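You operate a simulated robot arm through the tools that you are given. There is no shell and no other tool. Be economical: measure what you need, move in short steps, check, and stop when the job is done.

The job below is to be done with a simulated two-armed robot. You get a single attempt, and the scene is never put back.

## Task
On the flat end of the bench, fold the rag in half, so that its two long edges meet.

Only the result counts: the job must be done as asked and must still hold three seconds after the hand-in. Knocking over, shifting, dropping, spilling or breaking anything else fails it. Flat cloth is picked up by pressing the open fingertips on it (5 to 10 N) and closing them slowly along it; thin cloth reads only 2 to 8 mm in the jaws.

## Robot
Two 7-joint arms with two-finger parallel grippers on one trunk, on a base that drives. Base frame: it is fixed to the floor where the robot stands at the start and does not move with it; the origin is under the middle of the robot, x ahead of it, y to its left, z up. Units: cm, rad, N and s.
The left shoulder is at the start at [7, 16.3, 112], the right one opposite. Places, roughly: flat end of the bench [70, 50, 90]. Payload 3.43 kg a hand.
Tool frame (each hand has its own): the origin (TCP) lies between the finger pads and is the grasp point; the fingertips stand 3.4 cm ahead of it; z points along the fingers, y is the line along which they close. Largest opening 12.8 cm; finger width 2.4, thickness 1.2; the body of the gripper, 4.8 by 13 cm, starts 9.6 cm behind the TCP.
Orientation is that of the tool frame in the base frame, as a unit quaternion [w, x, y, z]. With the fingers straight down and closing along the base's y, the tool's x points along the base's -x, its y along +y and its z along -z.

## Interface
- The arms move only by the tool drive_tool. It takes "left_plan", "right_plan" or both (then of equal length, played together; a hand with none holds still); each is a list of rows, each a list of 7 numbers: the shift along the base's x, y, z in cm, then the turn, a rotation vector about the base's x, y, z in rad, then the finger opening in cm, from 0 to 12.8. In form: [[x, y, z, wx, wy, wz, fingers], ...]. A call has 1 to 10 rows; each row shifts and turns the commanded pose from where the row before left it. Rows are played at 5 a second. More than 5 cm and 0.15 rad between two rows, or a gripper value outside its range, and nothing of the call is played. Where a pose cannot be reached the arm comes as near as it can. A force on the tool above 40 N (or 10 N above the force at the start of the call, whichever is more), or a blocked arm, ends the call early, and 0.2 s more pass. Each finger travels about 15.3 cm/s and halts on what it meets, pressing with about 34 N; the grip force reading is that of the motor and also rises with nothing between the fingers. The clock runs only during rows and for 0.2 s after the last one: add rows that do not move to give the fingers time. It gives the time, the measured TCP pose, the force on the tool (base axes), the opening and the grip force at its end, in the units of the frame above (readings bear some noise), with the torque about the TCP (base axes, N m) and any sound that the robot's microphone picked up, and new pictures: "show" is both (left out), scene, wrist or none (wrist: the cameras of the hands that moved).
- Cameras (640 x 400 px; columns grow to the right, rows downward): "scene" is now at [13.78, 0.14, 134.77]; the picture's right is [-0.07, -1.00, 0.00], its down [-0.62, 0.04, -0.78] and it looks along [0.78, -0.06, -0.63] (base axes); focal length 264 px, centre (320, 200). "left" rides on the left gripper at [7.6, 1.1, -16] in its tool frame; the picture's right is [-0.15, 0.99, 0.00], its down [-0.88, -0.13, -0.46] and it looks along [-0.45, -0.07, 0.89] (tool axes); focal length 234 px, centre (320, 200). "right" rides on the right gripper at [7.6, -1.1, -16] in its tool frame; the picture's right is [0.15, 0.99, 0.00], its down [-0.88, 0.13, -0.46] and it looks along [-0.45, 0.07, 0.89] (tool axes); focal length 234 px, centre (320, 200). There is no depth. A picture from a camera that has moved, and an enlarged one, comes with that camera's place and axes in the base frame and with its lens. The place of the scene camera against the robot may be out by one fixed shift of up to 1.2 cm in any direction.
- move_column(by): slides the trunk up (or, below 0, down) by that many cm; the arms and the scene camera ride with it, the base frame stays. It gives what a move gives, with no picture.
- steer(legs): drives the robot by 1 to 6 legs, each [ahead, left, turn to the left] in cm, cm and rad, along the robot's own axes; the way and the turn of a leg run together, so that a leg with both is an arc; at most 150 cm and 3.142 rad a leg. The arms and the cameras ride along, it lands a little off, and it stops where it bumps. It gives what a move gives, and a new picture of the scene camera.
- pan_tilt(pan, tilt): turns the head with the scene camera to pan (to the left, within 1.501 rad either way) and tilt (down, from -0.506 to 1.204), counted from straight ahead of the robot. It gives what a move gives, and a new picture of the scene camera.
- inspect(camera, box): a new picture of the part [left, top, right, bottom] of that camera's present view, enlarged. No time passes.
- hand_in(): hands the job in; it is judged then, once.

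Go step by step. Nothing tells you exact positions but the pictures and the camera data: compare them with the known pose of the tool, close in by small moves and look again before you grip or let go. The budget is 120 turns and 260 pictures, counting those below and the enlarged ones. Unless the task says otherwise, let go and move clear before handing in, and close with one line.

The tools are called after ">>>" by a JSON object that holds its "fn" and its "kwargs". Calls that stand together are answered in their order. drive_tool: Moves the arms, as the interface text tells. Its arguments: {"type":"object","properties":{"left_plan":{"type":"array","items":{"type":"array","items":{"type":"number"}}},"right_plan":{"type":"array","items":{"type":"array","items":{"type":"number"}}},"show":{"type":"string","enum":["both","scene","wrist","none"]}},"required":[]} The other tools are called the same way: move_column (by) slides the trunk up or down; steer (legs) drives the base; pan_tilt (pan, tilt) turns the head that bears the scene camera; inspect (camera, box) takes an enlarged picture of a part of a camera's view; hand_in () hands the job in.

At the start:

```text
time_s: 0.0
left_position: [62.28, 36.43, 111.21]
left_tool_rot: [0.001, -0.001, 1.0, 0.0]
left_force: [-0.4, 0.7, 0.1]
left_moment: [-0.01, 0.03, -0.01]
left_width: 12.8
left_finger_force: 0.0
right_position: [50.75, -12.14, 113.77]
right_tool_rot: [0.001, -0.001, 1.0, -0.001]
right_force: [0.6, -0.6, -0.1]
right_moment: [0.0, -0.01, 0.01]
right_width: 12.79
right_finger_force: 0.0
trunk travel left (down, up): [-60.0, 34.0]
robot x, y, heading: [0.1, -0.06, -0.001]
head pan, tilt: [-0.072, 0.675]
```

scene: 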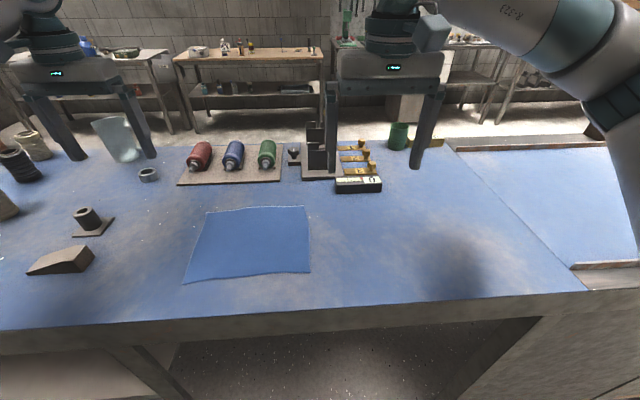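
right: 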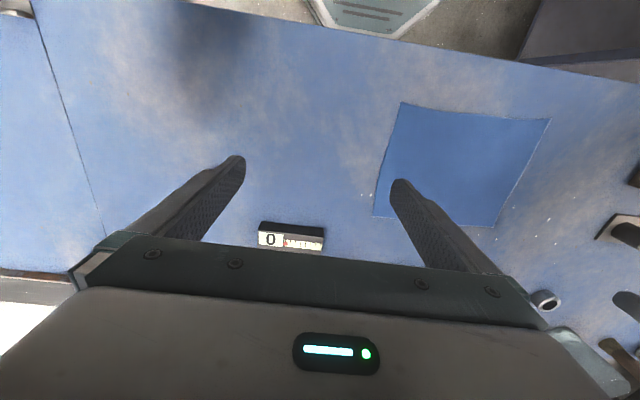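
left: 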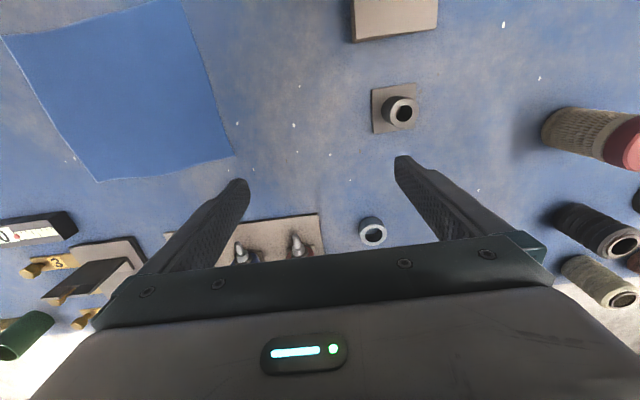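

The rag lies flat at about x 48–70, y 0–27, so its long edges run along y. I'll back off a little and centre the robot on it, then fold the far edge toward the near one with both hands.

>>> {"fn": "steer", "kwargs": {"legs": [[-10, 0, 0], [0, 13, 0]]}}

>>> {"fn": "pan_tilt", "kwargs": {"pan": 0, "tilt": 0.7}}

```text
time_s: 2.0
left_position: [52.45, 49.29, 111.08]
left_tool_rot: [0.0, 0.001, 1.0, 0.0]
left_force: [-0.2, 0.5, 0.1]
left_moment: [-0.03, -0.01, -0.03]
left_width: 12.78
left_finger_force: 0.1
right_position: [40.71, 0.67, 113.67]
right_tool_rot: [0.0, 0.001, 1.0, 0.0]
right_force: [-0.5, -0.9, -0.7]
right_moment: [0.01, 0.04, 0.0]
right_width: 12.81
right_finger_force: 0.1
trunk travel left (down, up): [-60.0, 34.0]
robot x, y, heading: [-9.81, 12.87, -0.002]
head pan, tilt: [-0.072, 0.675]
camera scene: at [3.82, 13.06, 134.77], right [-0.07, -1.0, 0.0], down [-0.62, 0.05, -0.78], along [0.78, -0.06, -0.63], focal length 264 px, centre (320, 200)
```

scene: 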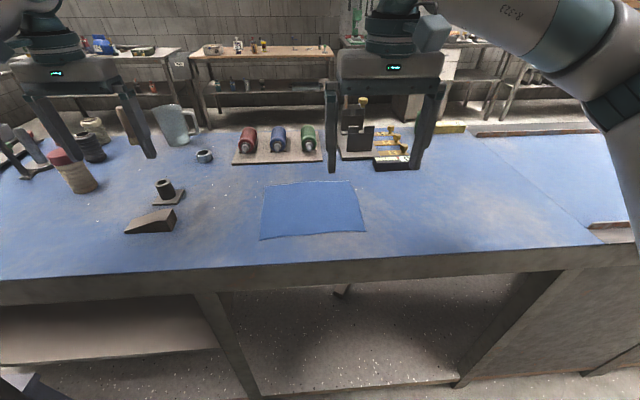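

```text
time_s: 2.7
left_position: [52.32, 49.28, 111.22]
left_tool_rot: [0.0, 0.0, 1.0, 0.0]
left_force: [-0.2, -0.6, -1.1]
left_moment: [-0.03, -0.01, 0.0]
left_width: 12.82
left_finger_force: 0.2
right_position: [40.58, 0.71, 113.78]
right_tool_rot: [0.0, 0.001, 1.0, -0.001]
right_force: [-0.4, 0.1, 0.3]
right_moment: [-0.06, 0.01, -0.02]
right_width: 12.81
right_finger_force: 0.1
trunk travel left (down, up): [-60.0, 34.0]
robot x, y, heading: [-9.97, 12.75, -0.001]
head pan, tilt: [0.0, 0.7]
camera scene: at [3.72, 13.78, 134.56], right [0.0, -1.0, 0.0], down [-0.64, 0.0, -0.76], along [0.76, 0.0, -0.64], focal length 264 px, centre (320, 200)
```

scene: 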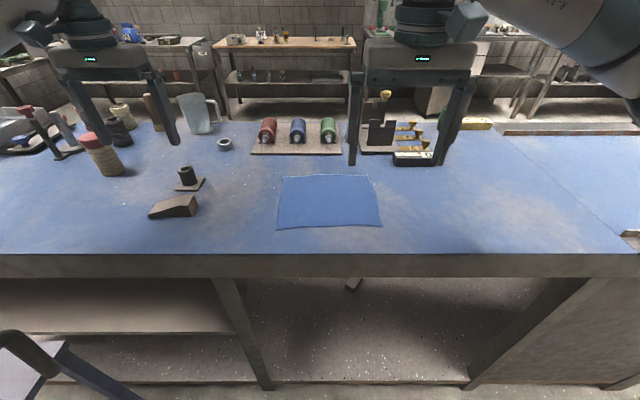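

The robot is centred and the rag is still flat. I'll enlarge it to measure the corners.

>>> {"fn": "inspect", "kwargs": {"camera": "scene", "box": [230, 140, 422, 260]}}

```text
3.33 times, centred on (326, 200) of scene
camera zoom: at [3.72, 13.78, 134.56], right [0.0, -1.0, 0.0], down [-0.64, 0.0, -0.76], along [0.76, 0.0, -0.64], focal length 879 px, centre (300, 200)
```

zoom: 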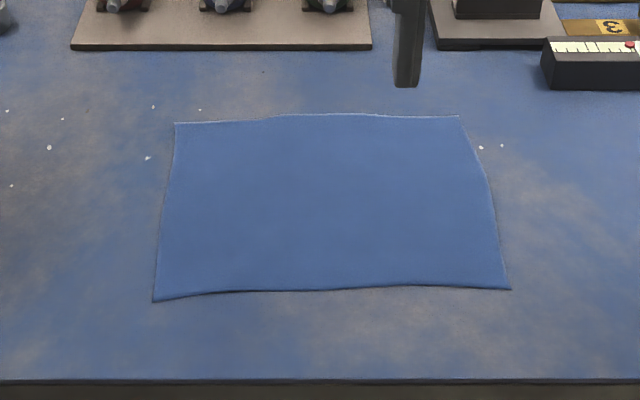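

The corners come out at roughly A(71.4, 25.5), B(72.5, −1.3), C(49.7, −2.1) and D(48.6, 24.8). I'll bring both hands above the far edge, inside its corners, and check the alignment there.

>>> {"fn": "drive_tool", "kwargs": {"left_plan": [[1.8, -2.7, -1, 0, 0, 0, 12], [1.8, -2.7, -1, 0, 0, 0, 11], [1.8, -2.7, -1, 0, 0, 0, 10], [1.8, -2.7, -1.5, 0, 0, 0, 8], [1.8, -2.7, -1.5, 0, 0, 0, 6], [1.8, -2.7, -1.5, 0, 0, 0, 4.5], [1.8, -2.7, -1.5, 0, 0, 0, 4.5], [1.8, -2.7, -1.7, 0, 0, 0, 4.5], [1.8, -2.7, -1.7, 0, 0, 0, 4.5], [1.8, -2.7, -1.7, 0, 0, 0, 4.5]], "right_plan": [[3, 0.23, -1.7, 0, 0, 0, 12], [3, 0.23, -1.7, 0, 0, 0, 11], [3, 0.23, -1.7, 0, 0, 0, 10], [3, 0.23, -1.7, 0, 0, 0, 8], [3, 0.23, -1.7, 0, 0, 0, 6], [3, 0.23, -1.7, 0, 0, 0, 4.5], [3, 0.23, -1.7, 0, 0, 0, 4.5], [3, 0.23, -1.7, 0, 0, 0, 4.5], [3, 0.23, -1.7, 0, 0, 0, 4.5], [3, 0.23, -1.7, 0, 0, 0, 4.5]]}}

```text
time_s: 4.9
left_position: [70.51, 22.47, 96.89]
left_tool_rot: [-0.001, 0.0, 1.0, -0.001]
left_force: [0.1, -0.3, 0.4]
left_moment: [0.0, 0.02, 0.03]
left_width: 4.52
left_finger_force: 0.0
right_position: [70.82, 2.87, 96.7]
right_tool_rot: [-0.001, 0.002, 1.0, 0.0]
right_force: [0.5, 0.3, 0.1]
right_moment: [-0.02, 0.07, 0.01]
right_width: 4.51
right_finger_force: 0.0
trunk travel left (down, up): [-60.0, 34.0]
robot x, y, heading: [-9.55, 13.04, -0.0]
head pan, tilt: [0.0, 0.7]
camera scene: at [3.88, 13.66, 134.54], right [0.0, -1.0, 0.0], down [-0.65, 0.0, -0.76], along [0.76, 0.0, -0.65], focal length 264 px, centre (320, 200)
camera right: at [63.27, 1.99, 112.59], right [-0.15, 0.99, 0.0], down [0.88, 0.13, 0.45], along [0.45, 0.07, -0.89], focal length 234 px, centre (320, 200)
camera left: at [63.13, 23.53, 112.91], right [0.15, 0.99, 0.0], down [0.88, -0.13, 0.45], along [0.45, -0.07, -0.89], focal length 234 px, centre (320, 200)
```

scene: 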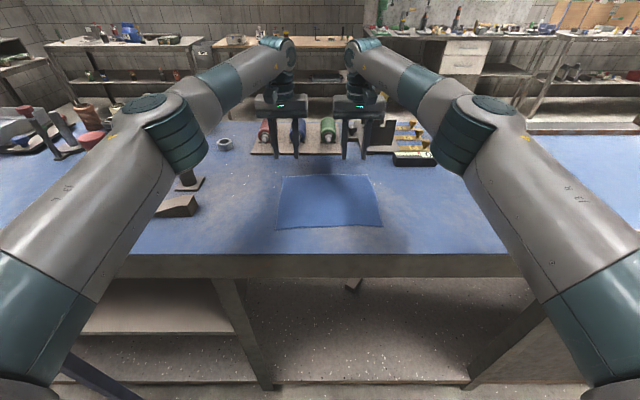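
right: 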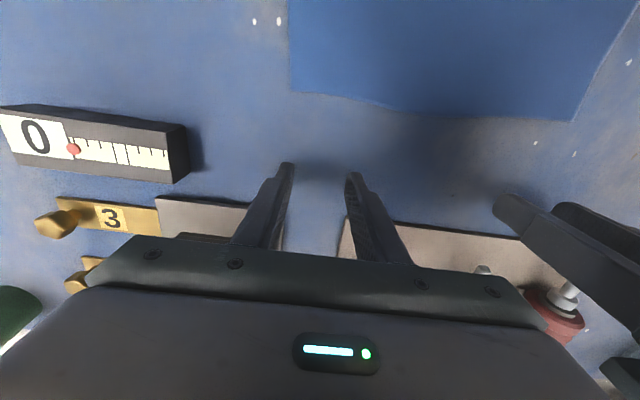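
left: 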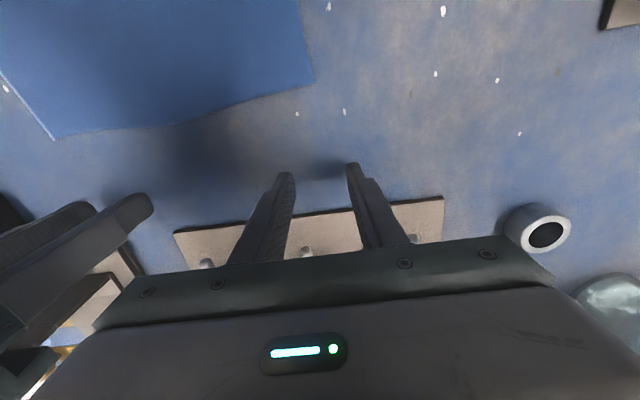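

Triangulating between the wrist cameras puts the surface at z≈92.4, not 87. The rag is then about A(63,23), B(64.4,0), C(44,0), D(43.4,23), roughly 23 by 20 cm. I'll raise the hands and back the base 8 cm for room, which also brings the hands over the far edge.

>>> {"fn": "drive_tool", "kwargs": {"left_plan": [[0, -0.7, 3, 0, 0, 0, 4.5], [0, -0.7, 3, 0, 0, 0, 4.5]], "right_plan": [[0, 0, 3, 0, 0, 0, 4.5], [0, 0, 3, 0, 0, 0, 4.5]], "show": "none"}}

>>> {"fn": "steer", "kwargs": {"legs": [[-8, -1, 0]]}}

>>> {"fn": "drive_tool", "kwargs": {"left_plan": [[0, 0, -2.5, 0, 0, 0, 4], [0, 0, -1.5, 0, 0, 0, 4], [0, 0, 0, 0, 0, 0, 4]], "right_plan": [[0, 0, -2.5, 0, 0, 0, 4], [0, 0, -1.5, 0, 0, 0, 4], [0, 0, 0, 0, 0, 0, 4]]}}

```text
time_s: 5.5
left_position: [70.22, 20.83, 103.22]
left_tool_rot: [0.0, 0.001, 1.0, 0.001]
left_force: [0.3, -0.6, -0.9]
left_moment: [0.01, -0.04, -0.03]
left_width: 4.51
left_finger_force: 0.0
right_position: [70.42, 2.95, 102.97]
right_tool_rot: [0.0, 0.001, 1.0, 0.0]
right_force: [-0.1, -0.4, 0.4]
right_moment: [-0.01, -0.04, -0.05]
right_width: 4.52
right_finger_force: 0.1
trunk travel left (down, up): [-60.0, 34.0]
robot x, y, heading: [-10.19, 13.07, -0.001]
head pan, tilt: [0.0, 0.7]
```

```text
time_s: 6.5
left_position: [62.71, 19.84, 103.25]
left_tool_rot: [0.0, 0.0, 1.0, 0.0]
left_force: [0.7, -0.2, 1.5]
left_moment: [-0.03, -0.01, -0.01]
left_width: 4.51
left_finger_force: 0.0
right_position: [62.81, 2.1, 102.85]
right_tool_rot: [0.001, 0.0, 1.0, 0.0]
right_force: [-1.1, 0.8, 0.2]
right_moment: [-0.01, -0.07, -0.02]
right_width: 4.51
right_finger_force: 0.0
trunk travel left (down, up): [-60.0, 34.0]
robot x, y, heading: [-17.82, 12.11, 0.003]
head pan, tilt: [0.0, 0.7]
camera scene: at [-4.09, 12.75, 134.56], right [0.0, -1.0, 0.0], down [-0.64, 0.0, -0.77], along [0.77, 0.0, -0.64], focal length 264 px, centre (320, 200)
```

scene: 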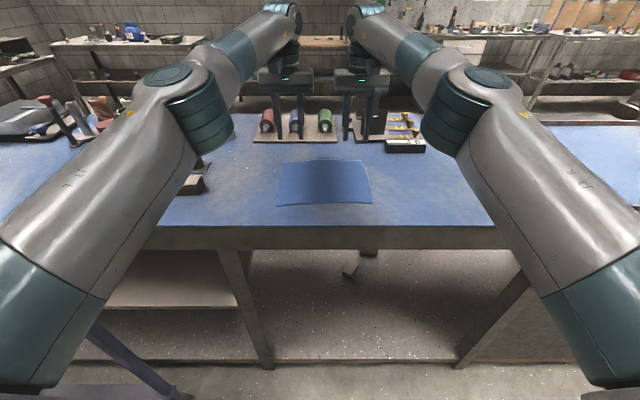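

```text
time_s: 7.3
left_position: [62.84, 20.13, 99.22]
left_tool_rot: [0.0, 0.0, 1.0, 0.0]
left_force: [-0.2, 0.5, -0.1]
left_moment: [-0.03, 0.02, 0.01]
left_width: 4.01
left_finger_force: 0.1
right_position: [62.77, 2.02, 98.86]
right_tool_rot: [0.0, 0.001, 1.0, 0.0]
right_force: [-1.0, 0.3, -0.1]
right_moment: [-0.01, 0.04, -0.01]
right_width: 3.99
right_finger_force: 0.0
trunk travel left (down, up): [-60.0, 34.0]
robot x, y, heading: [-17.5, 12.24, 0.0]
head pan, tilt: [0.0, 0.7]
camera scene: at [-4.05, 12.77, 134.56], right [0.0, -1.0, 0.0], down [-0.64, 0.0, -0.76], along [0.76, 0.0, -0.64], focal length 264 px, centre (320, 200)
camera right: at [55.33, 1.13, 114.76], right [-0.14, 0.99, 0.0], down [0.88, 0.13, 0.46], along [0.45, 0.07, -0.89], focal length 234 px, centre (320, 200)
camera left: at [55.22, 21.07, 115.18], right [0.15, 0.99, 0.0], down [0.88, -0.13, 0.46], along [0.45, -0.07, -0.89], focal length 234 px, centre (320, 200)
```

scene: 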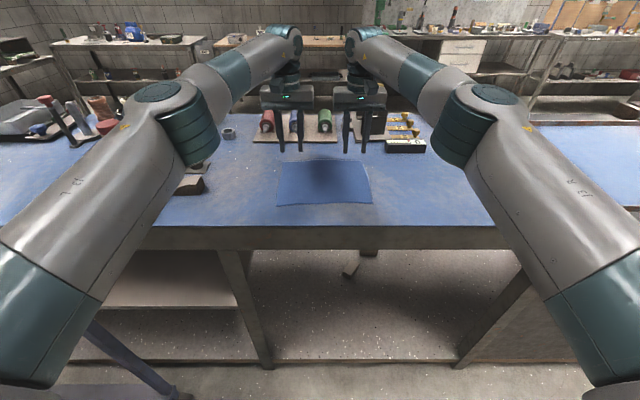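
right: 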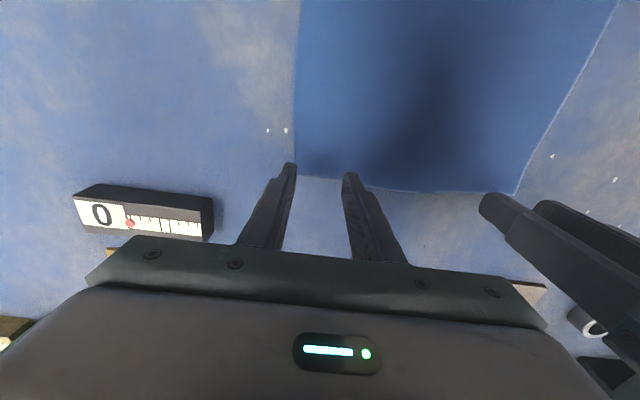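
left: 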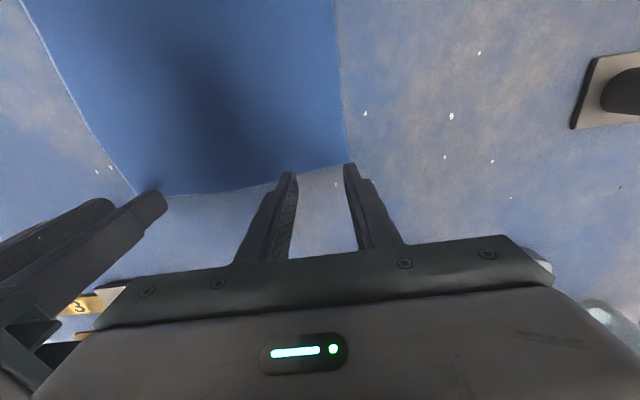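

The fingertips are just short of the edge line and about 3 cm above it. I'll nudge x and y to sit on the edge, then lower close to the cloth.

>>> {"fn": "drive_tool", "kwargs": {"left_plan": [[-0.6, -0.5, 0, 0, 0, 0, 4], [0, 0, -1.2, 0, 0, 0, 4], [0, 0, -1.0, 0, 0, 0, 4], [0, 0, 0, 0, 0, 0, 4]], "right_plan": [[0.5, 1.0, 0, 0, 0, 0, 4], [0, 0, -1, 0, 0, 0, 4], [0, 0, -0.9, 0, 0, 0, 4], [0, 0, 0, 0, 0, 0, 4]], "show": "wrist"}}

```text
time_s: 8.3
left_position: [62.11, 19.52, 97.03]
left_tool_rot: [-0.001, 0.0, 1.0, 0.0]
left_force: [0.3, 0.8, 0.3]
left_moment: [-0.01, -0.01, -0.02]
left_width: 3.99
left_finger_force: 0.1
right_position: [63.26, 3.13, 96.95]
right_tool_rot: [0.0, 0.001, 1.0, 0.001]
right_force: [0.7, 0.4, 0.3]
right_moment: [0.02, -0.02, 0.01]
right_width: 3.96
right_finger_force: 0.0
trunk travel left (down, up): [-60.0, 34.0]
robot x, y, heading: [-17.8, 11.96, -0.002]
head pan, tilt: [0.0, 0.7]
camera right: at [55.8, 2.19, 112.92], right [-0.14, 0.99, 0.0], down [0.88, 0.13, 0.46], along [0.45, 0.07, -0.89], focal length 234 px, centre (320, 200)
camera left: at [54.57, 20.55, 113.01], right [0.15, 0.99, 0.0], down [0.88, -0.13, 0.46], along [0.45, -0.07, -0.89], focal length 234 px, centre (320, 200)
```

right: 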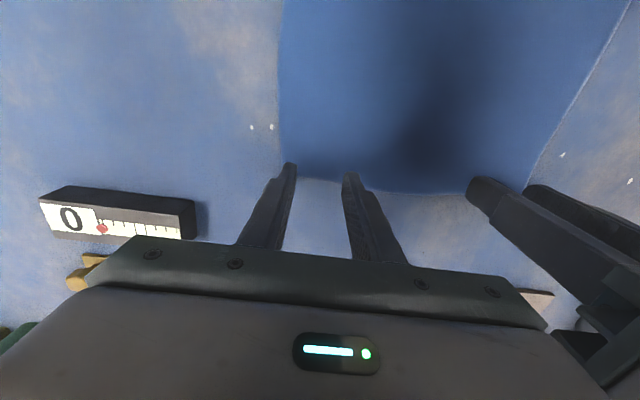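
left: 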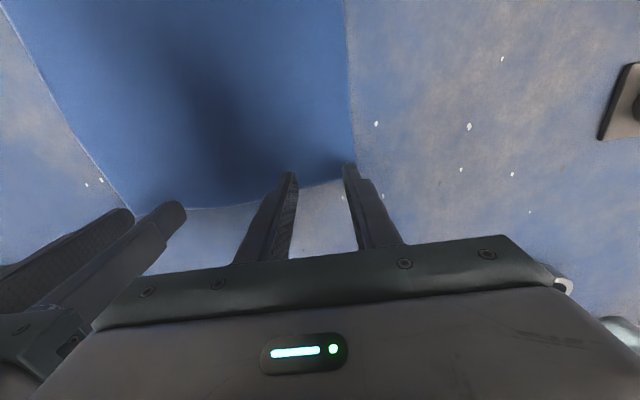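

The tips straddle the edge well. I'll shift both hands slightly inward and lower to contact in small steps.

>>> {"fn": "drive_tool", "kwargs": {"left_plan": [[-0.1, -0.4, 0, 0, 0, 0, 4], [0, 0, -0.4, 0, 0, 0, 4], [0, 0, -0.3, 0, 0, 0, 4], [0, 0, 0, 0, 0, 0, 4]], "right_plan": [[0, 0.3, 0, 0, 0, 0, 4], [0, 0, -0.4, 0, 0, 0, 4], [0, 0, -0.3, 0, 0, 0, 4], [0, 0, 0, 0, 0, 0, 4]], "show": "none"}}

```text
time_s: 9.3
left_position: [61.91, 19.0, 96.33]
left_tool_rot: [0.0, 0.0, 1.0, 0.0]
left_force: [-0.4, 0.3, -0.2]
left_moment: [0.0, 0.0, -0.01]
left_width: 4.03
left_finger_force: 0.0
right_position: [63.33, 3.37, 96.2]
right_tool_rot: [0.001, 0.001, 1.0, 0.0]
right_force: [0.3, 0.0, 0.0]
right_moment: [-0.01, 0.0, -0.01]
right_width: 4.01
right_finger_force: 0.0
trunk travel left (down, up): [-60.0, 34.0]
robot x, y, heading: [-17.79, 12.06, -0.005]
head pan, tilt: [0.0, 0.7]
```

No contact yet, so I'll keep lowering.

>>> {"fn": "drive_tool", "kwargs": {"left_plan": [[0, 0, -0.3, 0, 0, 0, 4], [0, 0, 0, 0, 0, 0, 4]], "right_plan": [[0, 0, -0.2, 0, 0, 0, 4], [0, 0, 0, 0, 0, 0, 4]], "show": "none"}}

>>> {"fn": "drive_tool", "kwargs": {"left_plan": [[0, 0, -0.2, 0, 0, 0, 4], [0, 0, 0, 0, 0, 0, 4]], "right_plan": [[0, 0, -0.2, 0, 0, 0, 4], [0, 0, 0, 0, 0, 0, 4]], "show": "wrist"}}

```text
time_s: 9.9
left_position: [62.0, 18.85, 95.9]
left_tool_rot: [0.001, 0.0, 1.0, -0.001]
left_force: [0.0, -0.1, -0.2]
left_moment: [-0.01, 0.01, -0.01]
left_width: 4.0
left_finger_force: 0.0
right_position: [63.29, 3.43, 96.13]
right_tool_rot: [0.0, 0.001, 1.0, 0.0]
right_force: [0.4, 0.4, -0.9]
right_moment: [0.01, 0.03, 0.0]
right_width: 3.98
right_finger_force: 0.1
trunk travel left (down, up): [-60.0, 34.0]
robot x, y, heading: [-17.73, 12.0, -0.005]
head pan, tilt: [0.0, 0.7]
```

```text
time_s: 10.5
left_position: [61.92, 19.07, 95.77]
left_tool_rot: [0.001, 0.0, 1.0, -0.001]
left_force: [-0.1, -0.3, 0.3]
left_moment: [0.0, 0.01, 0.0]
left_width: 4.02
left_finger_force: 0.1
right_position: [63.43, 3.49, 95.84]
right_tool_rot: [0.0, 0.002, 1.0, 0.0]
right_force: [-0.9, 1.3, -0.2]
right_moment: [0.02, -0.02, 0.01]
right_width: 3.99
right_finger_force: 0.1
trunk travel left (down, up): [-60.0, 34.0]
robot x, y, heading: [-17.61, 11.76, -0.002]
head pan, tilt: [0.0, 0.7]
camera right: at [55.9, 2.47, 111.76], right [-0.14, 0.99, 0.0], down [0.88, 0.13, 0.46], along [0.45, 0.07, -0.89], focal length 234 px, centre (320, 200)
camera left: at [54.47, 20.1, 111.77], right [0.15, 0.99, 0.0], down [0.88, -0.13, 0.46], along [0.45, -0.07, -0.89], focal length 234 px, centre (320, 200)
```

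right: 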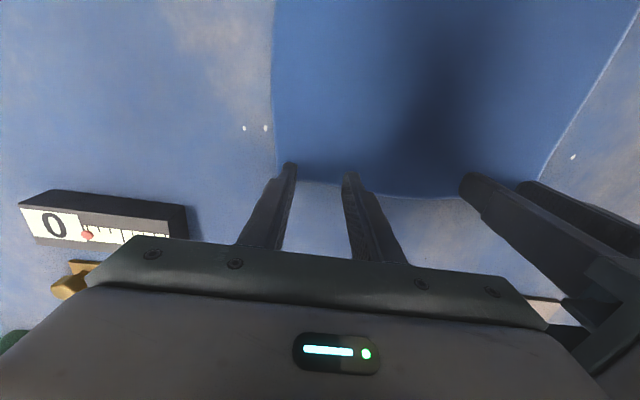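
left: 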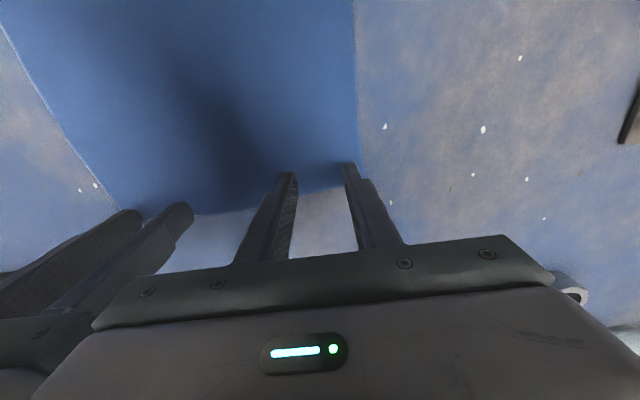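

Still free. I'll continue down in 0.3 cm steps.

>>> {"fn": "drive_tool", "kwargs": {"left_plan": [[0, 0, -0.3, 0, 0, 0, 4], [0, 0, 0, 0, 0, 0, 4]], "right_plan": [[0, 0, -0.3, 0, 0, 0, 4], [0, 0, 0, 0, 0, 0, 4]], "show": "none"}}

>>> {"fn": "drive_tool", "kwargs": {"left_plan": [[0, 0, -0.3, 0, 0, 0, 4], [0, 0, 0, 0, 0, 0, 4]], "right_plan": [[0, 0, -0.3, 0, 0, 0, 4], [0, 0, 0, 0, 0, 0, 4]], "show": "none"}}

```text
time_s: 11.1
left_position: [61.94, 19.17, 95.55]
left_tool_rot: [0.001, 0.0, 1.0, 0.0]
left_force: [1.3, -0.6, 2.7]
left_moment: [0.01, 0.01, 0.01]
left_width: 4.0
left_finger_force: 0.0
right_position: [63.29, 3.53, 95.57]
right_tool_rot: [0.0, 0.002, 1.0, 0.0]
right_force: [0.2, 0.1, 3.0]
right_moment: [0.0, 0.01, 0.05]
right_width: 3.99
right_finger_force: 0.0
trunk travel left (down, up): [-60.0, 34.0]
robot x, y, heading: [-17.97, 12.18, -0.001]
head pan, tilt: [0.0, 0.7]
```

```text
time_s: 11.7
left_position: [61.88, 18.99, 95.49]
left_tool_rot: [0.002, 0.0, 1.0, 0.0]
left_force: [3.5, 0.5, 14.4]
left_moment: [0.15, -0.12, -0.03]
left_width: 4.0
left_finger_force: 0.0
right_position: [63.18, 3.4, 95.5]
right_tool_rot: [0.002, 0.001, 1.0, 0.0]
right_force: [2.6, 0.2, 11.6]
right_moment: [-0.05, -0.04, -0.03]
right_width: 3.97
right_finger_force: 0.0
trunk travel left (down, up): [-60.0, 34.0]
robot x, y, heading: [-17.58, 12.0, -0.002]
head pan, tilt: [0.0, 0.7]
```

Contact at TCP z≈95.5, with 12–14 N. I'll ease to about 8 N and then close slowly.

>>> {"fn": "drive_tool", "kwargs": {"left_plan": [[0, 0, -0.0, 0, 0, 0, 4], [0, 0, 0.13, 0, 0, 0, 3.7], [0, 0, 0, 0, 0, 0, 3.3], [0, 0, 0, 0, 0, 0, 2.9], [0, 0, 0, 0, 0, 0, 2.5], [0, 0, 0, 0, 0, 0, 2.1], [0, 0, 0, 0, 0, 0, 1.7], [0, 0, 0, 0, 0, 0, 1.3]], "right_plan": [[0, 0, 0, 0, 0, 0, 4], [0, 0, 0.08, 0, 0, 0, 3.7], [0, 0, 0, 0, 0, 0, 3.3], [0, 0, 0, 0, 0, 0, 2.9], [0, 0, 0, 0, 0, 0, 2.5], [0, 0, 0, 0, 0, 0, 2.1], [0, 0, 0, 0, 0, 0, 1.7], [0, 0, 0, 0, 0, 0, 1.3]], "show": "wrist"}}

```text
time_s: 13.5
left_position: [61.73, 19.16, 95.66]
left_tool_rot: [0.001, 0.0, 1.0, 0.0]
left_force: [-0.4, -0.4, 11.5]
left_moment: [0.01, 0.02, 0.01]
left_width: 1.18
left_finger_force: 0.0
right_position: [63.16, 3.42, 95.64]
right_tool_rot: [0.001, 0.001, 1.0, 0.0]
right_force: [-0.8, 0.0, 10.0]
right_moment: [-0.02, 0.05, 0.01]
right_width: 1.11
right_finger_force: 0.1
trunk travel left (down, up): [-60.0, 34.0]
robot x, y, heading: [-17.73, 12.24, -0.003]
head pan, tilt: [0.0, 0.7]
camera right: at [55.61, 2.42, 111.5], right [-0.14, 0.99, 0.0], down [0.88, 0.13, 0.46], along [0.45, 0.07, -0.89], focal length 234 px, centre (320, 200)
camera left: at [54.2, 20.11, 111.5], right [0.15, 0.99, 0.0], down [0.88, -0.13, 0.46], along [0.45, -0.07, -0.89], focal length 234 px, centre (320, 200)
```

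right: 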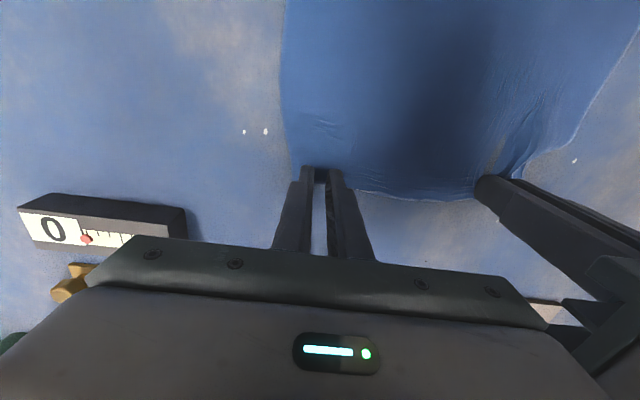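
left: 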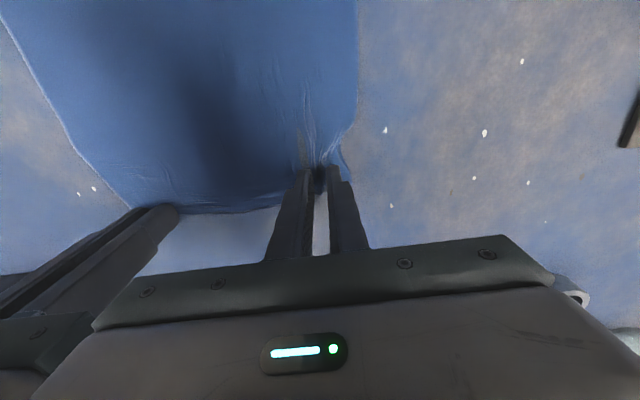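

The cloth is gathering between the tips on both hands, so I'll finish closing.

>>> {"fn": "drive_tool", "kwargs": {"left_plan": [[0, 0, 0, 0, 0, 0, 0.9], [0, 0, 0, 0, 0, 0, 0.6], [0, 0, 0, 0, 0, 0, 0.3], [0, 0, 0, 0, 0, 0, 0], [0, 0, 0, 0, 0, 0, 0]], "right_plan": [[0, 0, 0, 0, 0, 0, 0.9], [0, 0, 0, 0, 0, 0, 0.6], [0, 0, 0, 0, 0, 0, 0.3], [0, 0, 0, 0, 0, 0, 0], [0, 0, 0, 0, 0, 0, 0]], "show": "wrist"}}

```text
time_s: 14.7
left_position: [61.82, 19.01, 95.43]
left_tool_rot: [0.002, 0.0, 1.0, 0.001]
left_force: [0.8, 0.5, 11.0]
left_moment: [0.01, -0.05, -0.02]
left_width: 0.19
left_finger_force: 34.1
right_position: [63.02, 3.42, 95.61]
right_tool_rot: [0.0, 0.001, 1.0, 0.001]
right_force: [-0.2, 0.4, 10.1]
right_moment: [-0.02, 0.02, -0.05]
right_width: 0.02
right_finger_force: 33.0
trunk travel left (down, up): [-60.0, 34.0]
robot x, y, heading: [-17.68, 12.08, -0.006]
head pan, tilt: [0.0, 0.7]
camera right: at [55.62, 2.43, 111.5], right [-0.14, 0.99, 0.0], down [0.88, 0.13, 0.46], along [0.45, 0.07, -0.89], focal length 234 px, centre (320, 200)
camera left: at [54.21, 20.12, 111.5], right [0.15, 0.99, 0.0], down [0.88, -0.13, 0.46], along [0.45, -0.07, -0.89], focal length 234 px, centre (320, 200)
```

right: 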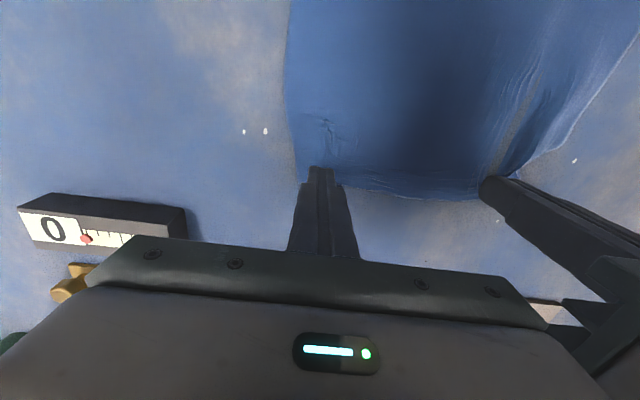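
left: 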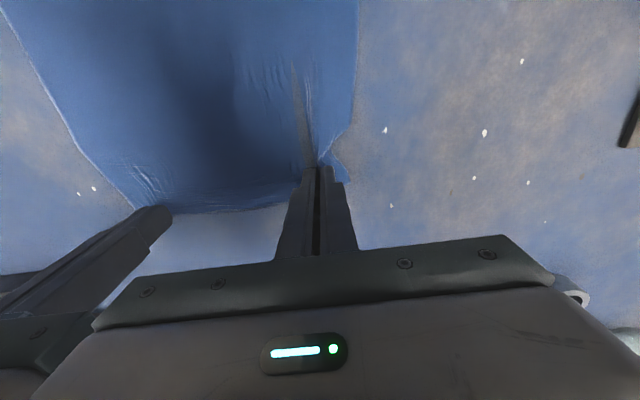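

The left reads 1.9 mm, so it holds the cloth. The right reads 0, so it missed. I'll lift and reopen the right hand, then retry with slower closing.

>>> {"fn": "drive_tool", "kwargs": {"right_plan": [[0, 0, 0.8, 0, 0, 0, 0.5], [0, 0, 0.7, 0, 0, 0, 2], [0, 0.6, 0, 0, 0, 0, 4.6], [0, 0, -0.7, 0, 0, 0, 4.6], [0, 0, -0.5, 0, 0, 0, 4.6], [0, 0, -0.3, 0, 0, 0, 4.6], [0, 0, 0, 0, 0, 0, 4.6]], "show": "wrist"}}

```text
time_s: 16.3
left_position: [61.71, 18.99, 95.42]
left_tool_rot: [0.001, 0.0, 1.0, 0.0]
left_force: [-0.7, 1.2, 16.8]
left_moment: [0.05, 0.05, -0.08]
left_width: 0.24
left_finger_force: 34.1
right_position: [63.06, 3.99, 95.56]
right_tool_rot: [0.002, 0.001, 1.0, 0.0]
right_force: [0.5, 0.5, 1.7]
right_moment: [0.01, 0.04, 0.0]
right_width: 4.59
right_finger_force: 0.1
trunk travel left (down, up): [-60.0, 34.0]
robot x, y, heading: [-17.63, 12.39, -0.005]
head pan, tilt: [0.0, 0.7]
camera right: at [55.59, 3.08, 111.54], right [-0.14, 0.99, 0.0], down [0.88, 0.13, 0.46], along [0.45, 0.07, -0.89], focal length 234 px, centre (320, 200)
```

right: 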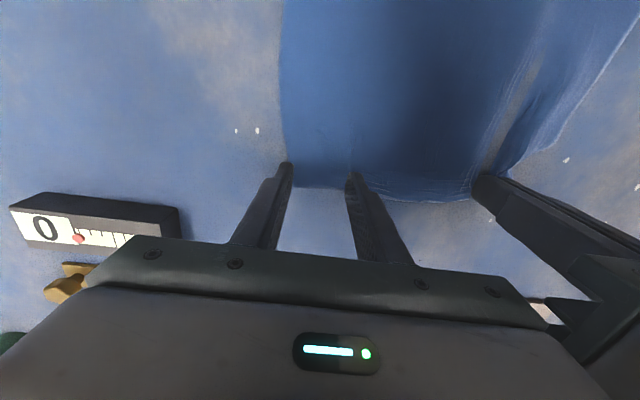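

The right hand is on the cloth again with light contact. I'll press to about 8 N and close slowly.

>>> {"fn": "drive_tool", "kwargs": {"right_plan": [[0, 0.2, 0, 0, 0, 0, 4.6], [0, 0, -0.15, 0, 0, 0, 4.6], [0, 0, 0, 0, 0, 0, 4.4], [0, 0, 0, 0, 0, 0, 4.1], [0, 0, 0, 0, 0, 0, 3.8], [0, 0, 0, 0, 0, 0, 3.5], [0, 0, 0, 0, 0, 0, 3.2], [0, 0, 0, 0, 0, 0, 2.9], [0, 0, 0, 0, 0, 0, 2.6], [0, 0, 0, 0, 0, 0, 2.3]], "show": "wrist"}}

```text
time_s: 18.5
left_position: [61.62, 18.95, 95.6]
left_tool_rot: [0.002, 0.0, 1.0, 0.0]
left_force: [1.5, -4.5, 6.2]
left_moment: [-0.15, -0.05, -0.1]
left_width: 0.23
left_finger_force: 34.3
right_position: [62.98, 4.25, 95.53]
right_tool_rot: [0.002, 0.001, 1.0, -0.001]
right_force: [-0.4, 4.4, 20.9]
right_moment: [0.2, 0.05, 0.01]
right_width: 2.27
right_finger_force: 0.1
trunk travel left (down, up): [-60.0, 34.0]
robot x, y, heading: [-17.78, 12.34, -0.003]
head pan, tilt: [0.0, 0.7]
camera right: at [55.55, 3.3, 111.47], right [-0.14, 0.99, 0.0], down [0.88, 0.13, 0.46], along [0.45, 0.07, -0.89], focal length 234 px, centre (320, 200)
```

right: 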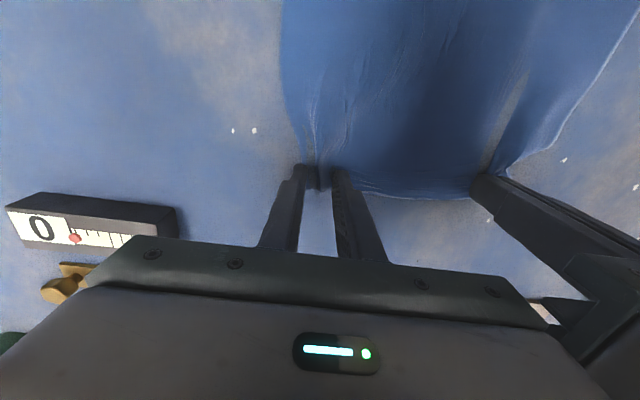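

A ridge is forming, but the press force is high at 21 N. I'll ease it and keep closing.

>>> {"fn": "drive_tool", "kwargs": {"right_plan": [[0, 0, 0.14, 0, 0, 0, 2.1], [0, 0, 0, 0, 0, 0, 1.8], [0, 0, 0, 0, 0, 0, 1.5], [0, 0, 0, 0, 0, 0, 1.2], [0, 0, 0, 0, 0, 0, 0.9], [0, 0, 0, 0, 0, 0, 0.6], [0, 0, 0, 0, 0, 0, 0.3], [0, 0, 0, 0, 0, 0, 0], [0, 0, 0, 0, 0, 0, 0]], "show": "wrist"}}

```text
time_s: 20.5
left_position: [61.59, 18.92, 95.57]
left_tool_rot: [0.001, 0.001, 1.0, 0.0]
left_force: [1.7, -22.7, 8.3]
left_moment: [-0.73, -0.04, -0.3]
left_width: 0.21
left_finger_force: 34.5
right_position: [63.16, 4.45, 95.47]
right_tool_rot: [0.001, 0.0, 1.0, 0.001]
right_force: [-1.2, 22.3, 11.8]
right_moment: [0.79, 0.11, 0.21]
right_width: 0.24
right_finger_force: 34.2
trunk travel left (down, up): [-60.0, 34.0]
robot x, y, heading: [-17.55, 11.91, 0.004]
head pan, tilt: [0.0, 0.7]
camera right: at [55.6, 3.36, 111.49], right [-0.15, 0.99, 0.0], down [0.88, 0.13, 0.46], along [0.45, 0.07, -0.89], focal length 234 px, centre (320, 200)
```

right: 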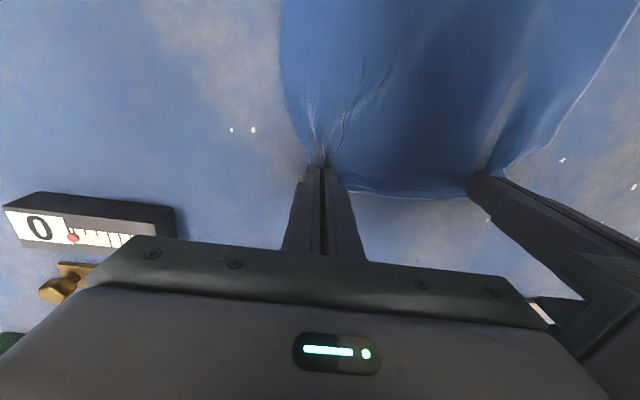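

Both hands now hold cloth (2.1 and 2.4 mm). I'll start the fold by lifting slightly while tipping the fingers toward +x, and check that the grip holds.

>>> {"fn": "drive_tool", "kwargs": {"left_plan": [[-0.35, -0.15, 1.4, 0, -0.07, 0, 0], [-0.56, -0.1, 1.35, 0, -0.07, 0, 0], [-0.78, 0, 1.26, 0, -0.07, 0, 0], [-0.97, 0, 1.15, 0, -0.07, 0, 0]], "right_plan": [[-0.35, 0.15, 1.4, 0, -0.07, 0, 0], [-0.56, 0.1, 1.35, 0, -0.07, 0, 0], [-0.78, 0, 1.26, 0, -0.07, 0, 0], [-0.97, 0, 1.15, 0, -0.07, 0, 0]]}}

```text
time_s: 21.5
left_position: [59.14, 18.81, 100.55]
left_tool_rot: [0.141, 0.0, 0.99, 0.0]
left_force: [0.9, -14.2, 0.1]
left_moment: [-0.44, -0.05, -0.35]
left_width: 0.23
left_finger_force: 33.9
right_position: [60.55, 4.46, 100.73]
right_tool_rot: [0.141, 0.0, 0.99, 0.0]
right_force: [-0.9, 14.0, 1.0]
right_moment: [0.45, 0.04, 0.26]
right_width: 0.23
right_finger_force: 33.8
trunk travel left (down, up): [-60.0, 34.0]
robot x, y, heading: [-17.77, 11.88, 0.002]
head pan, tilt: [0.0, 0.7]
camera scene: at [-4.23, 12.76, 134.58], right [0.0, -1.0, 0.0], down [-0.64, 0.0, -0.77], along [0.77, 0.0, -0.64], focal length 264 px, centre (320, 200)
camera right: at [48.96, 3.52, 113.85], right [-0.14, 0.99, -0.04], down [0.72, 0.13, 0.68], along [0.68, 0.07, -0.73], focal length 234 px, centre (320, 200)
camera left: at [47.45, 19.83, 113.76], right [0.14, 0.99, 0.04], down [0.72, -0.13, 0.68], along [0.68, -0.07, -0.73], focal length 234 px, centre (320, 200)
```

scene: 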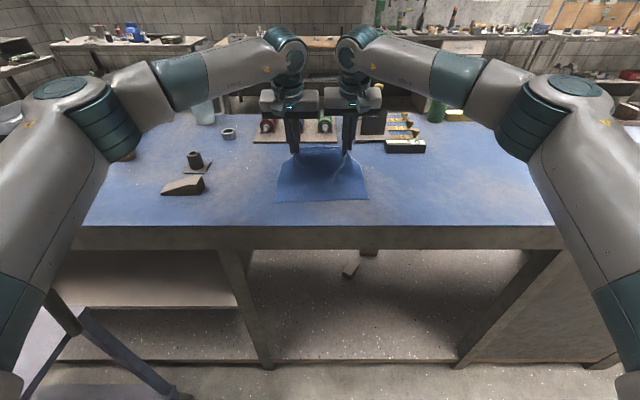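
right: 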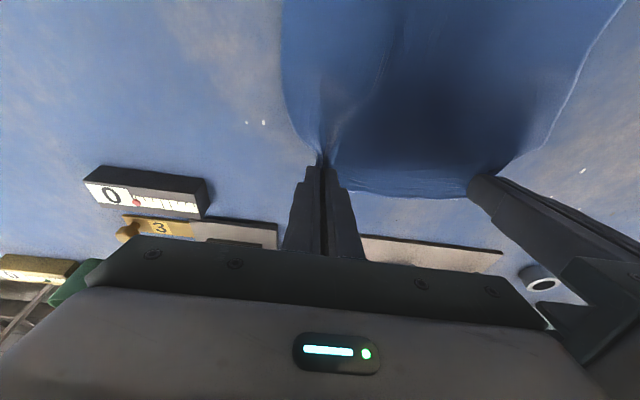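
left: 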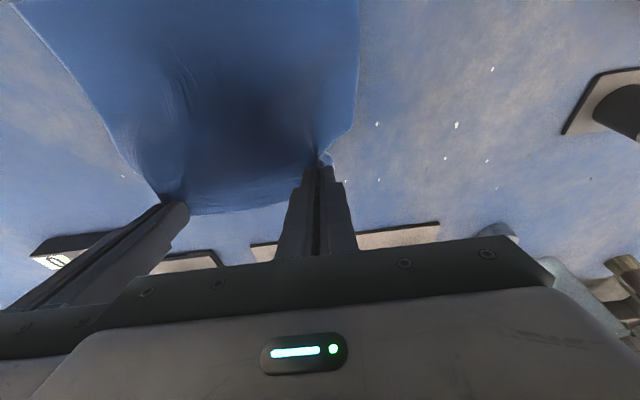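

The far edge is lifted and both grips hold, so I'll continue the arc to the top.

>>> {"fn": "drive_tool", "kwargs": {"left_plan": [[-1.14, 0, 1.0, 0, -0.07, 0, 0], [-1.3, 0, 0.82, 0, -0.07, 0, 0], [-1.41, 0, 0.64, 0, -0.07, 0, 0], [-1.52, 0, 0.42, 0, -0.07, 0, 0], [-1.56, 0, 0.2, 0, -0.07, 0, 0], [-1.6, 0, -0.04, 0, -0.07, 0, 0]], "right_plan": [[-1.14, 0, 1.0, 0, -0.07, 0, 0], [-1.3, 0, 0.82, 0, -0.07, 0, 0], [-1.41, 0, 0.64, 0, -0.07, 0, 0], [-1.52, 0, 0.42, 0, -0.07, 0, 0], [-1.56, 0, 0.2, 0, -0.07, 0, 0], [-1.6, 0, -0.04, 0, -0.07, 0, 0]]}}

```text
time_s: 22.9
left_position: [50.75, 18.7, 103.72]
left_tool_rot: [0.345, 0.0, 0.939, 0.0]
left_force: [1.1, -12.4, -0.1]
left_moment: [-0.23, 0.0, -0.43]
left_width: 0.23
left_finger_force: 34.2
right_position: [51.99, 4.65, 103.74]
right_tool_rot: [0.343, 0.001, 0.939, 0.0]
right_force: [0.1, 13.0, 0.0]
right_moment: [0.28, 0.02, 0.35]
right_width: 0.23
right_finger_force: 34.0
trunk travel left (down, up): [-60.0, 34.0]
robot x, y, heading: [-17.74, 12.07, -0.002]
head pan, tilt: [0.0, 0.7]
camera scene: at [-4.15, 12.75, 134.57], right [0.0, -1.0, 0.0], down [-0.64, 0.0, -0.77], along [0.77, 0.0, -0.64], focal length 264 px, centre (320, 200)
camera right: at [35.98, 3.54, 110.94], right [-0.11, 0.99, -0.09], down [0.38, 0.13, 0.92], along [0.92, 0.07, -0.39], focal length 234 px, centre (320, 200)
camera left: at [34.72, 19.8, 111.0], right [0.11, 0.99, 0.09], down [0.38, -0.13, 0.92], along [0.92, -0.07, -0.39], focal length 234 px, centre (320, 200)
```

scene: 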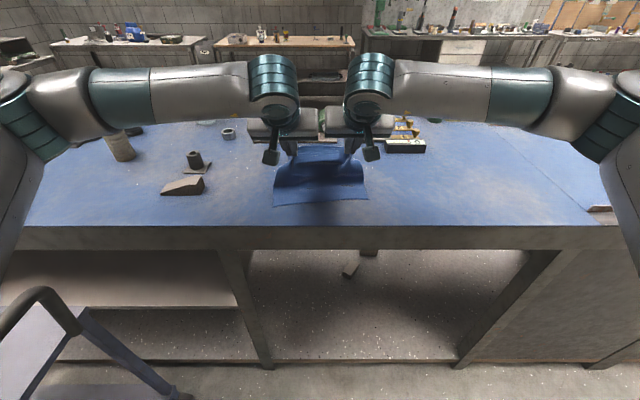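
right: 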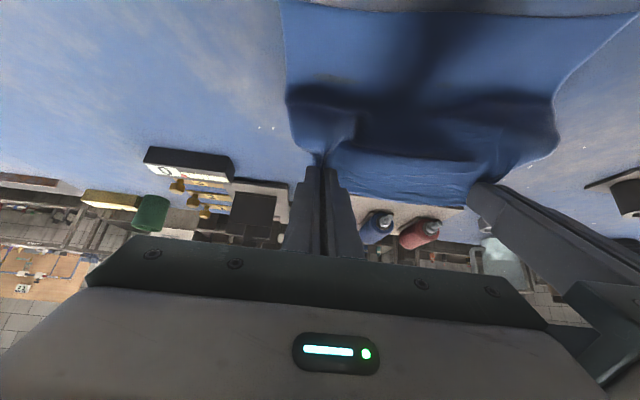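
left: 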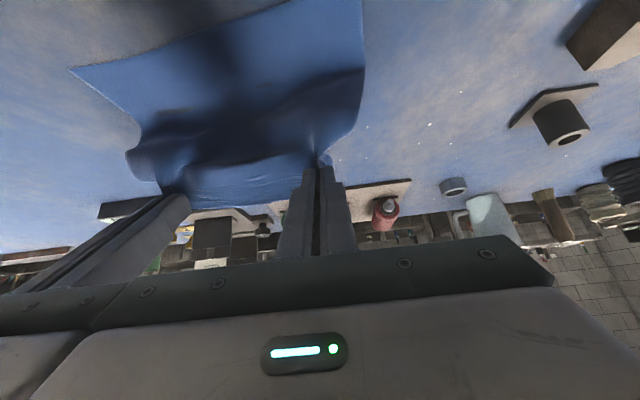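

The fold is shaping well. I'll continue down the other side of the arc.

>>> {"fn": "drive_tool", "kwargs": {"left_plan": [[-1.59, 0, -0.27, 0, -0.07, 0, 0], [-1.53, 0, -0.5, 0, -0.07, 0, 0], [-1.46, 0, -0.72, 0, -0.07, 0, 0], [-1.34, 0, -0.94, 0, -0.07, 0, 0], [-1.2, 0, -1.12, 0, -0.07, 0, 0], [-1.03, 0, -1.28, 0, -0.07, 0, 0]], "right_plan": [[-1.59, 0, -0.27, 0, -0.07, 0, 0], [-1.53, 0, -0.5, 0, -0.07, 0, 0], [-1.46, 0, -0.72, 0, -0.07, 0, 0], [-1.34, 0, -0.94, 0, -0.07, 0, 0], [-1.2, 0, -1.12, 0, -0.07, 0, 0], [-1.03, 0, -1.28, 0, -0.07, 0, 0]]}}

```text
time_s: 24.3
left_position: [42.68, 18.59, 98.69]
left_tool_rot: [0.532, 0.0, 0.847, -0.001]
left_force: [2.2, -15.5, -0.9]
left_moment: [-0.01, 0.04, -0.57]
left_width: 0.2
left_finger_force: 34.1
right_position: [43.94, 4.45, 98.72]
right_tool_rot: [0.532, 0.001, 0.847, 0.002]
right_force: [-2.3, 15.4, 0.4]
right_moment: [0.09, 0.01, 0.57]
right_width: 0.22
right_finger_force: 34.5
trunk travel left (down, up): [-60.0, 34.0]
robot x, y, heading: [-17.55, 12.09, -0.002]
head pan, tilt: [0.0, 0.7]
camera scene: at [-4.01, 12.77, 134.56], right [0.0, -1.0, 0.0], down [-0.64, 0.0, -0.76], along [0.76, 0.0, -0.64], focal length 264 px, centre (320, 200)
camera right: at [26.43, 3.45, 98.83], right [-0.06, 0.99, -0.13], down [-0.03, 0.13, 0.99], along [1.0, 0.07, 0.02], focal length 234 px, centre (320, 200)
camera left: at [25.03, 19.82, 98.8], right [0.06, 0.99, 0.13], down [-0.03, -0.13, 0.99], along [1.0, -0.07, 0.02], focal length 234 px, centre (320, 200)
```

scene: 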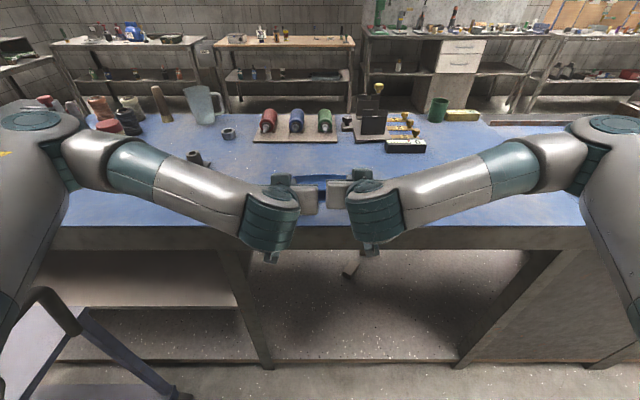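
right: 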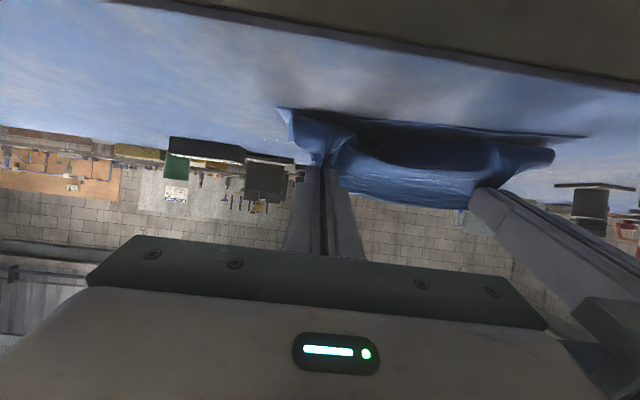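
left: 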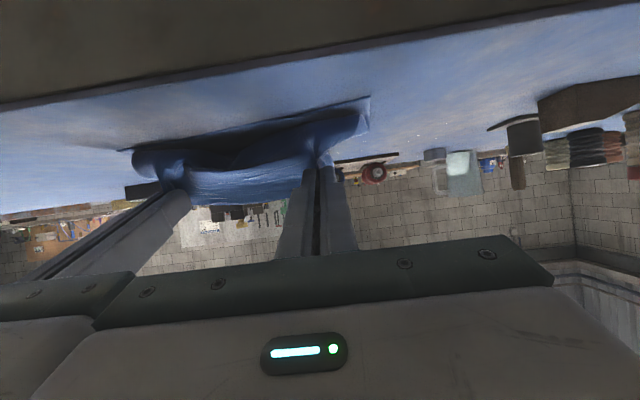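

The hands are now nearly level above the near edge. I'll lower the rest of the way with a little more tilt.

>>> {"fn": "drive_tool", "kwargs": {"left_plan": [[-0.6, 0, -1.2, 0, -0.07, 0, 0], [-0.4, 0, -1.2, 0, -0.07, 0, 0], [-0.3, 0, -1.0, 0, -0.07, 0, 0], [-0.2, 0, -0.5, 0, 0, 0, 0], [0, 0, 0, 0, 0, 0, 0]], "right_plan": [[-0.6, 0, -1.2, 0, -0.07, 0, 0], [-0.4, 0, -1.2, 0, -0.07, 0, 0], [-0.3, 0, -1.0, 0, -0.07, 0, 0], [-0.2, 0, -0.5, 0, 0, 0, 0], [0, 0, 0, 0, 0, 0, 0]]}}

```text
time_s: 25.5
left_position: [41.19, 18.57, 94.87]
left_tool_rot: [0.618, 0.0, 0.786, 0.0]
left_force: [0.8, -11.5, 1.7]
left_moment: [0.03, 0.04, -0.43]
left_width: 0.25
left_finger_force: 34.0
right_position: [42.36, 4.5, 94.83]
right_tool_rot: [0.618, 0.001, 0.786, 0.001]
right_force: [-1.3, 11.8, 1.5]
right_moment: [0.01, -0.11, 0.45]
right_width: 0.23
right_finger_force: 33.6
trunk travel left (down, up): [-60.0, 34.0]
robot x, y, heading: [-17.81, 11.81, -0.002]
head pan, tilt: [0.0, 0.7]
camera scene: at [-4.14, 12.76, 134.57], right [0.0, -1.0, 0.0], down [-0.64, 0.0, -0.77], along [0.77, 0.0, -0.64], focal length 264 px, centre (320, 200)
camera right: at [25.27, 3.55, 91.24], right [-0.04, 0.99, -0.14], down [-0.23, 0.13, 0.96], along [0.97, 0.07, 0.23], focal length 234 px, centre (320, 200)
camera left: at [23.94, 19.74, 91.29], right [0.04, 0.99, 0.14], down [-0.23, -0.13, 0.96], along [0.97, -0.07, 0.23], focal length 234 px, centre (320, 200)
```

scene: 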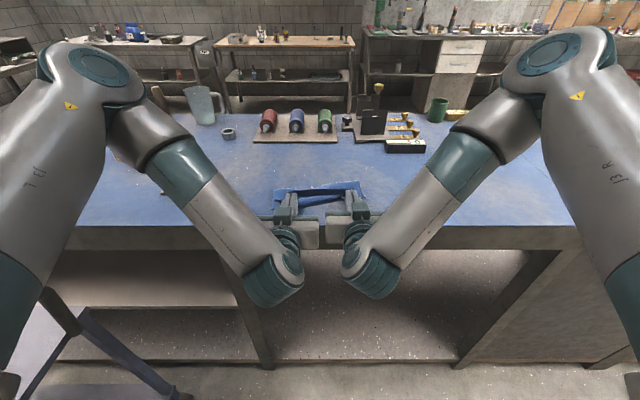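
right: 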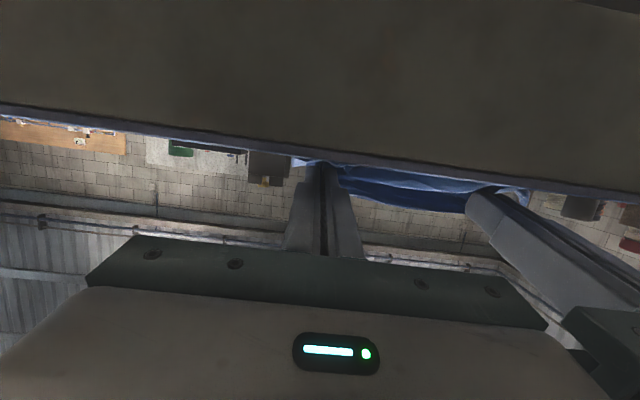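
left: 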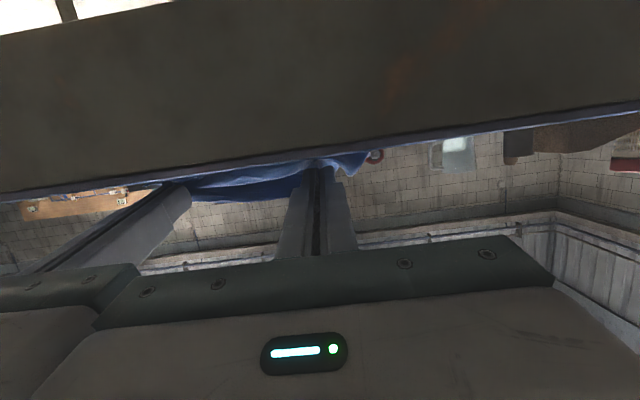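

>>> {"fn": "inspect", "kwargs": {"camera": "scene", "box": [250, 160, 394, 250]}}

```text
4.44 times, centred on (322, 205) of scene
camera zoom: at [-4.14, 12.76, 134.57], right [0.0, -1.0, 0.0], down [-0.64, 0.0, -0.77], along [0.77, 0.0, -0.64], focal length 1172 px, centre (311, 178)
```

zoom: 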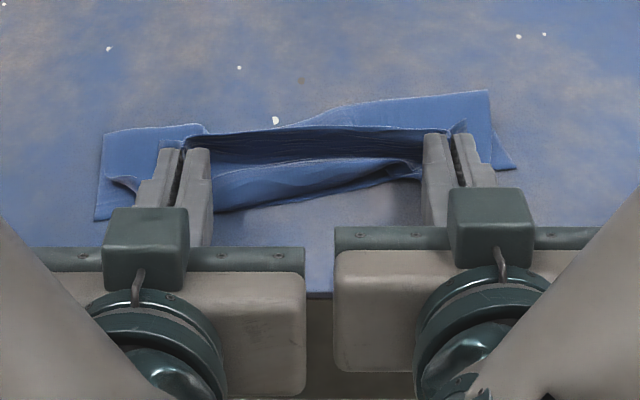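

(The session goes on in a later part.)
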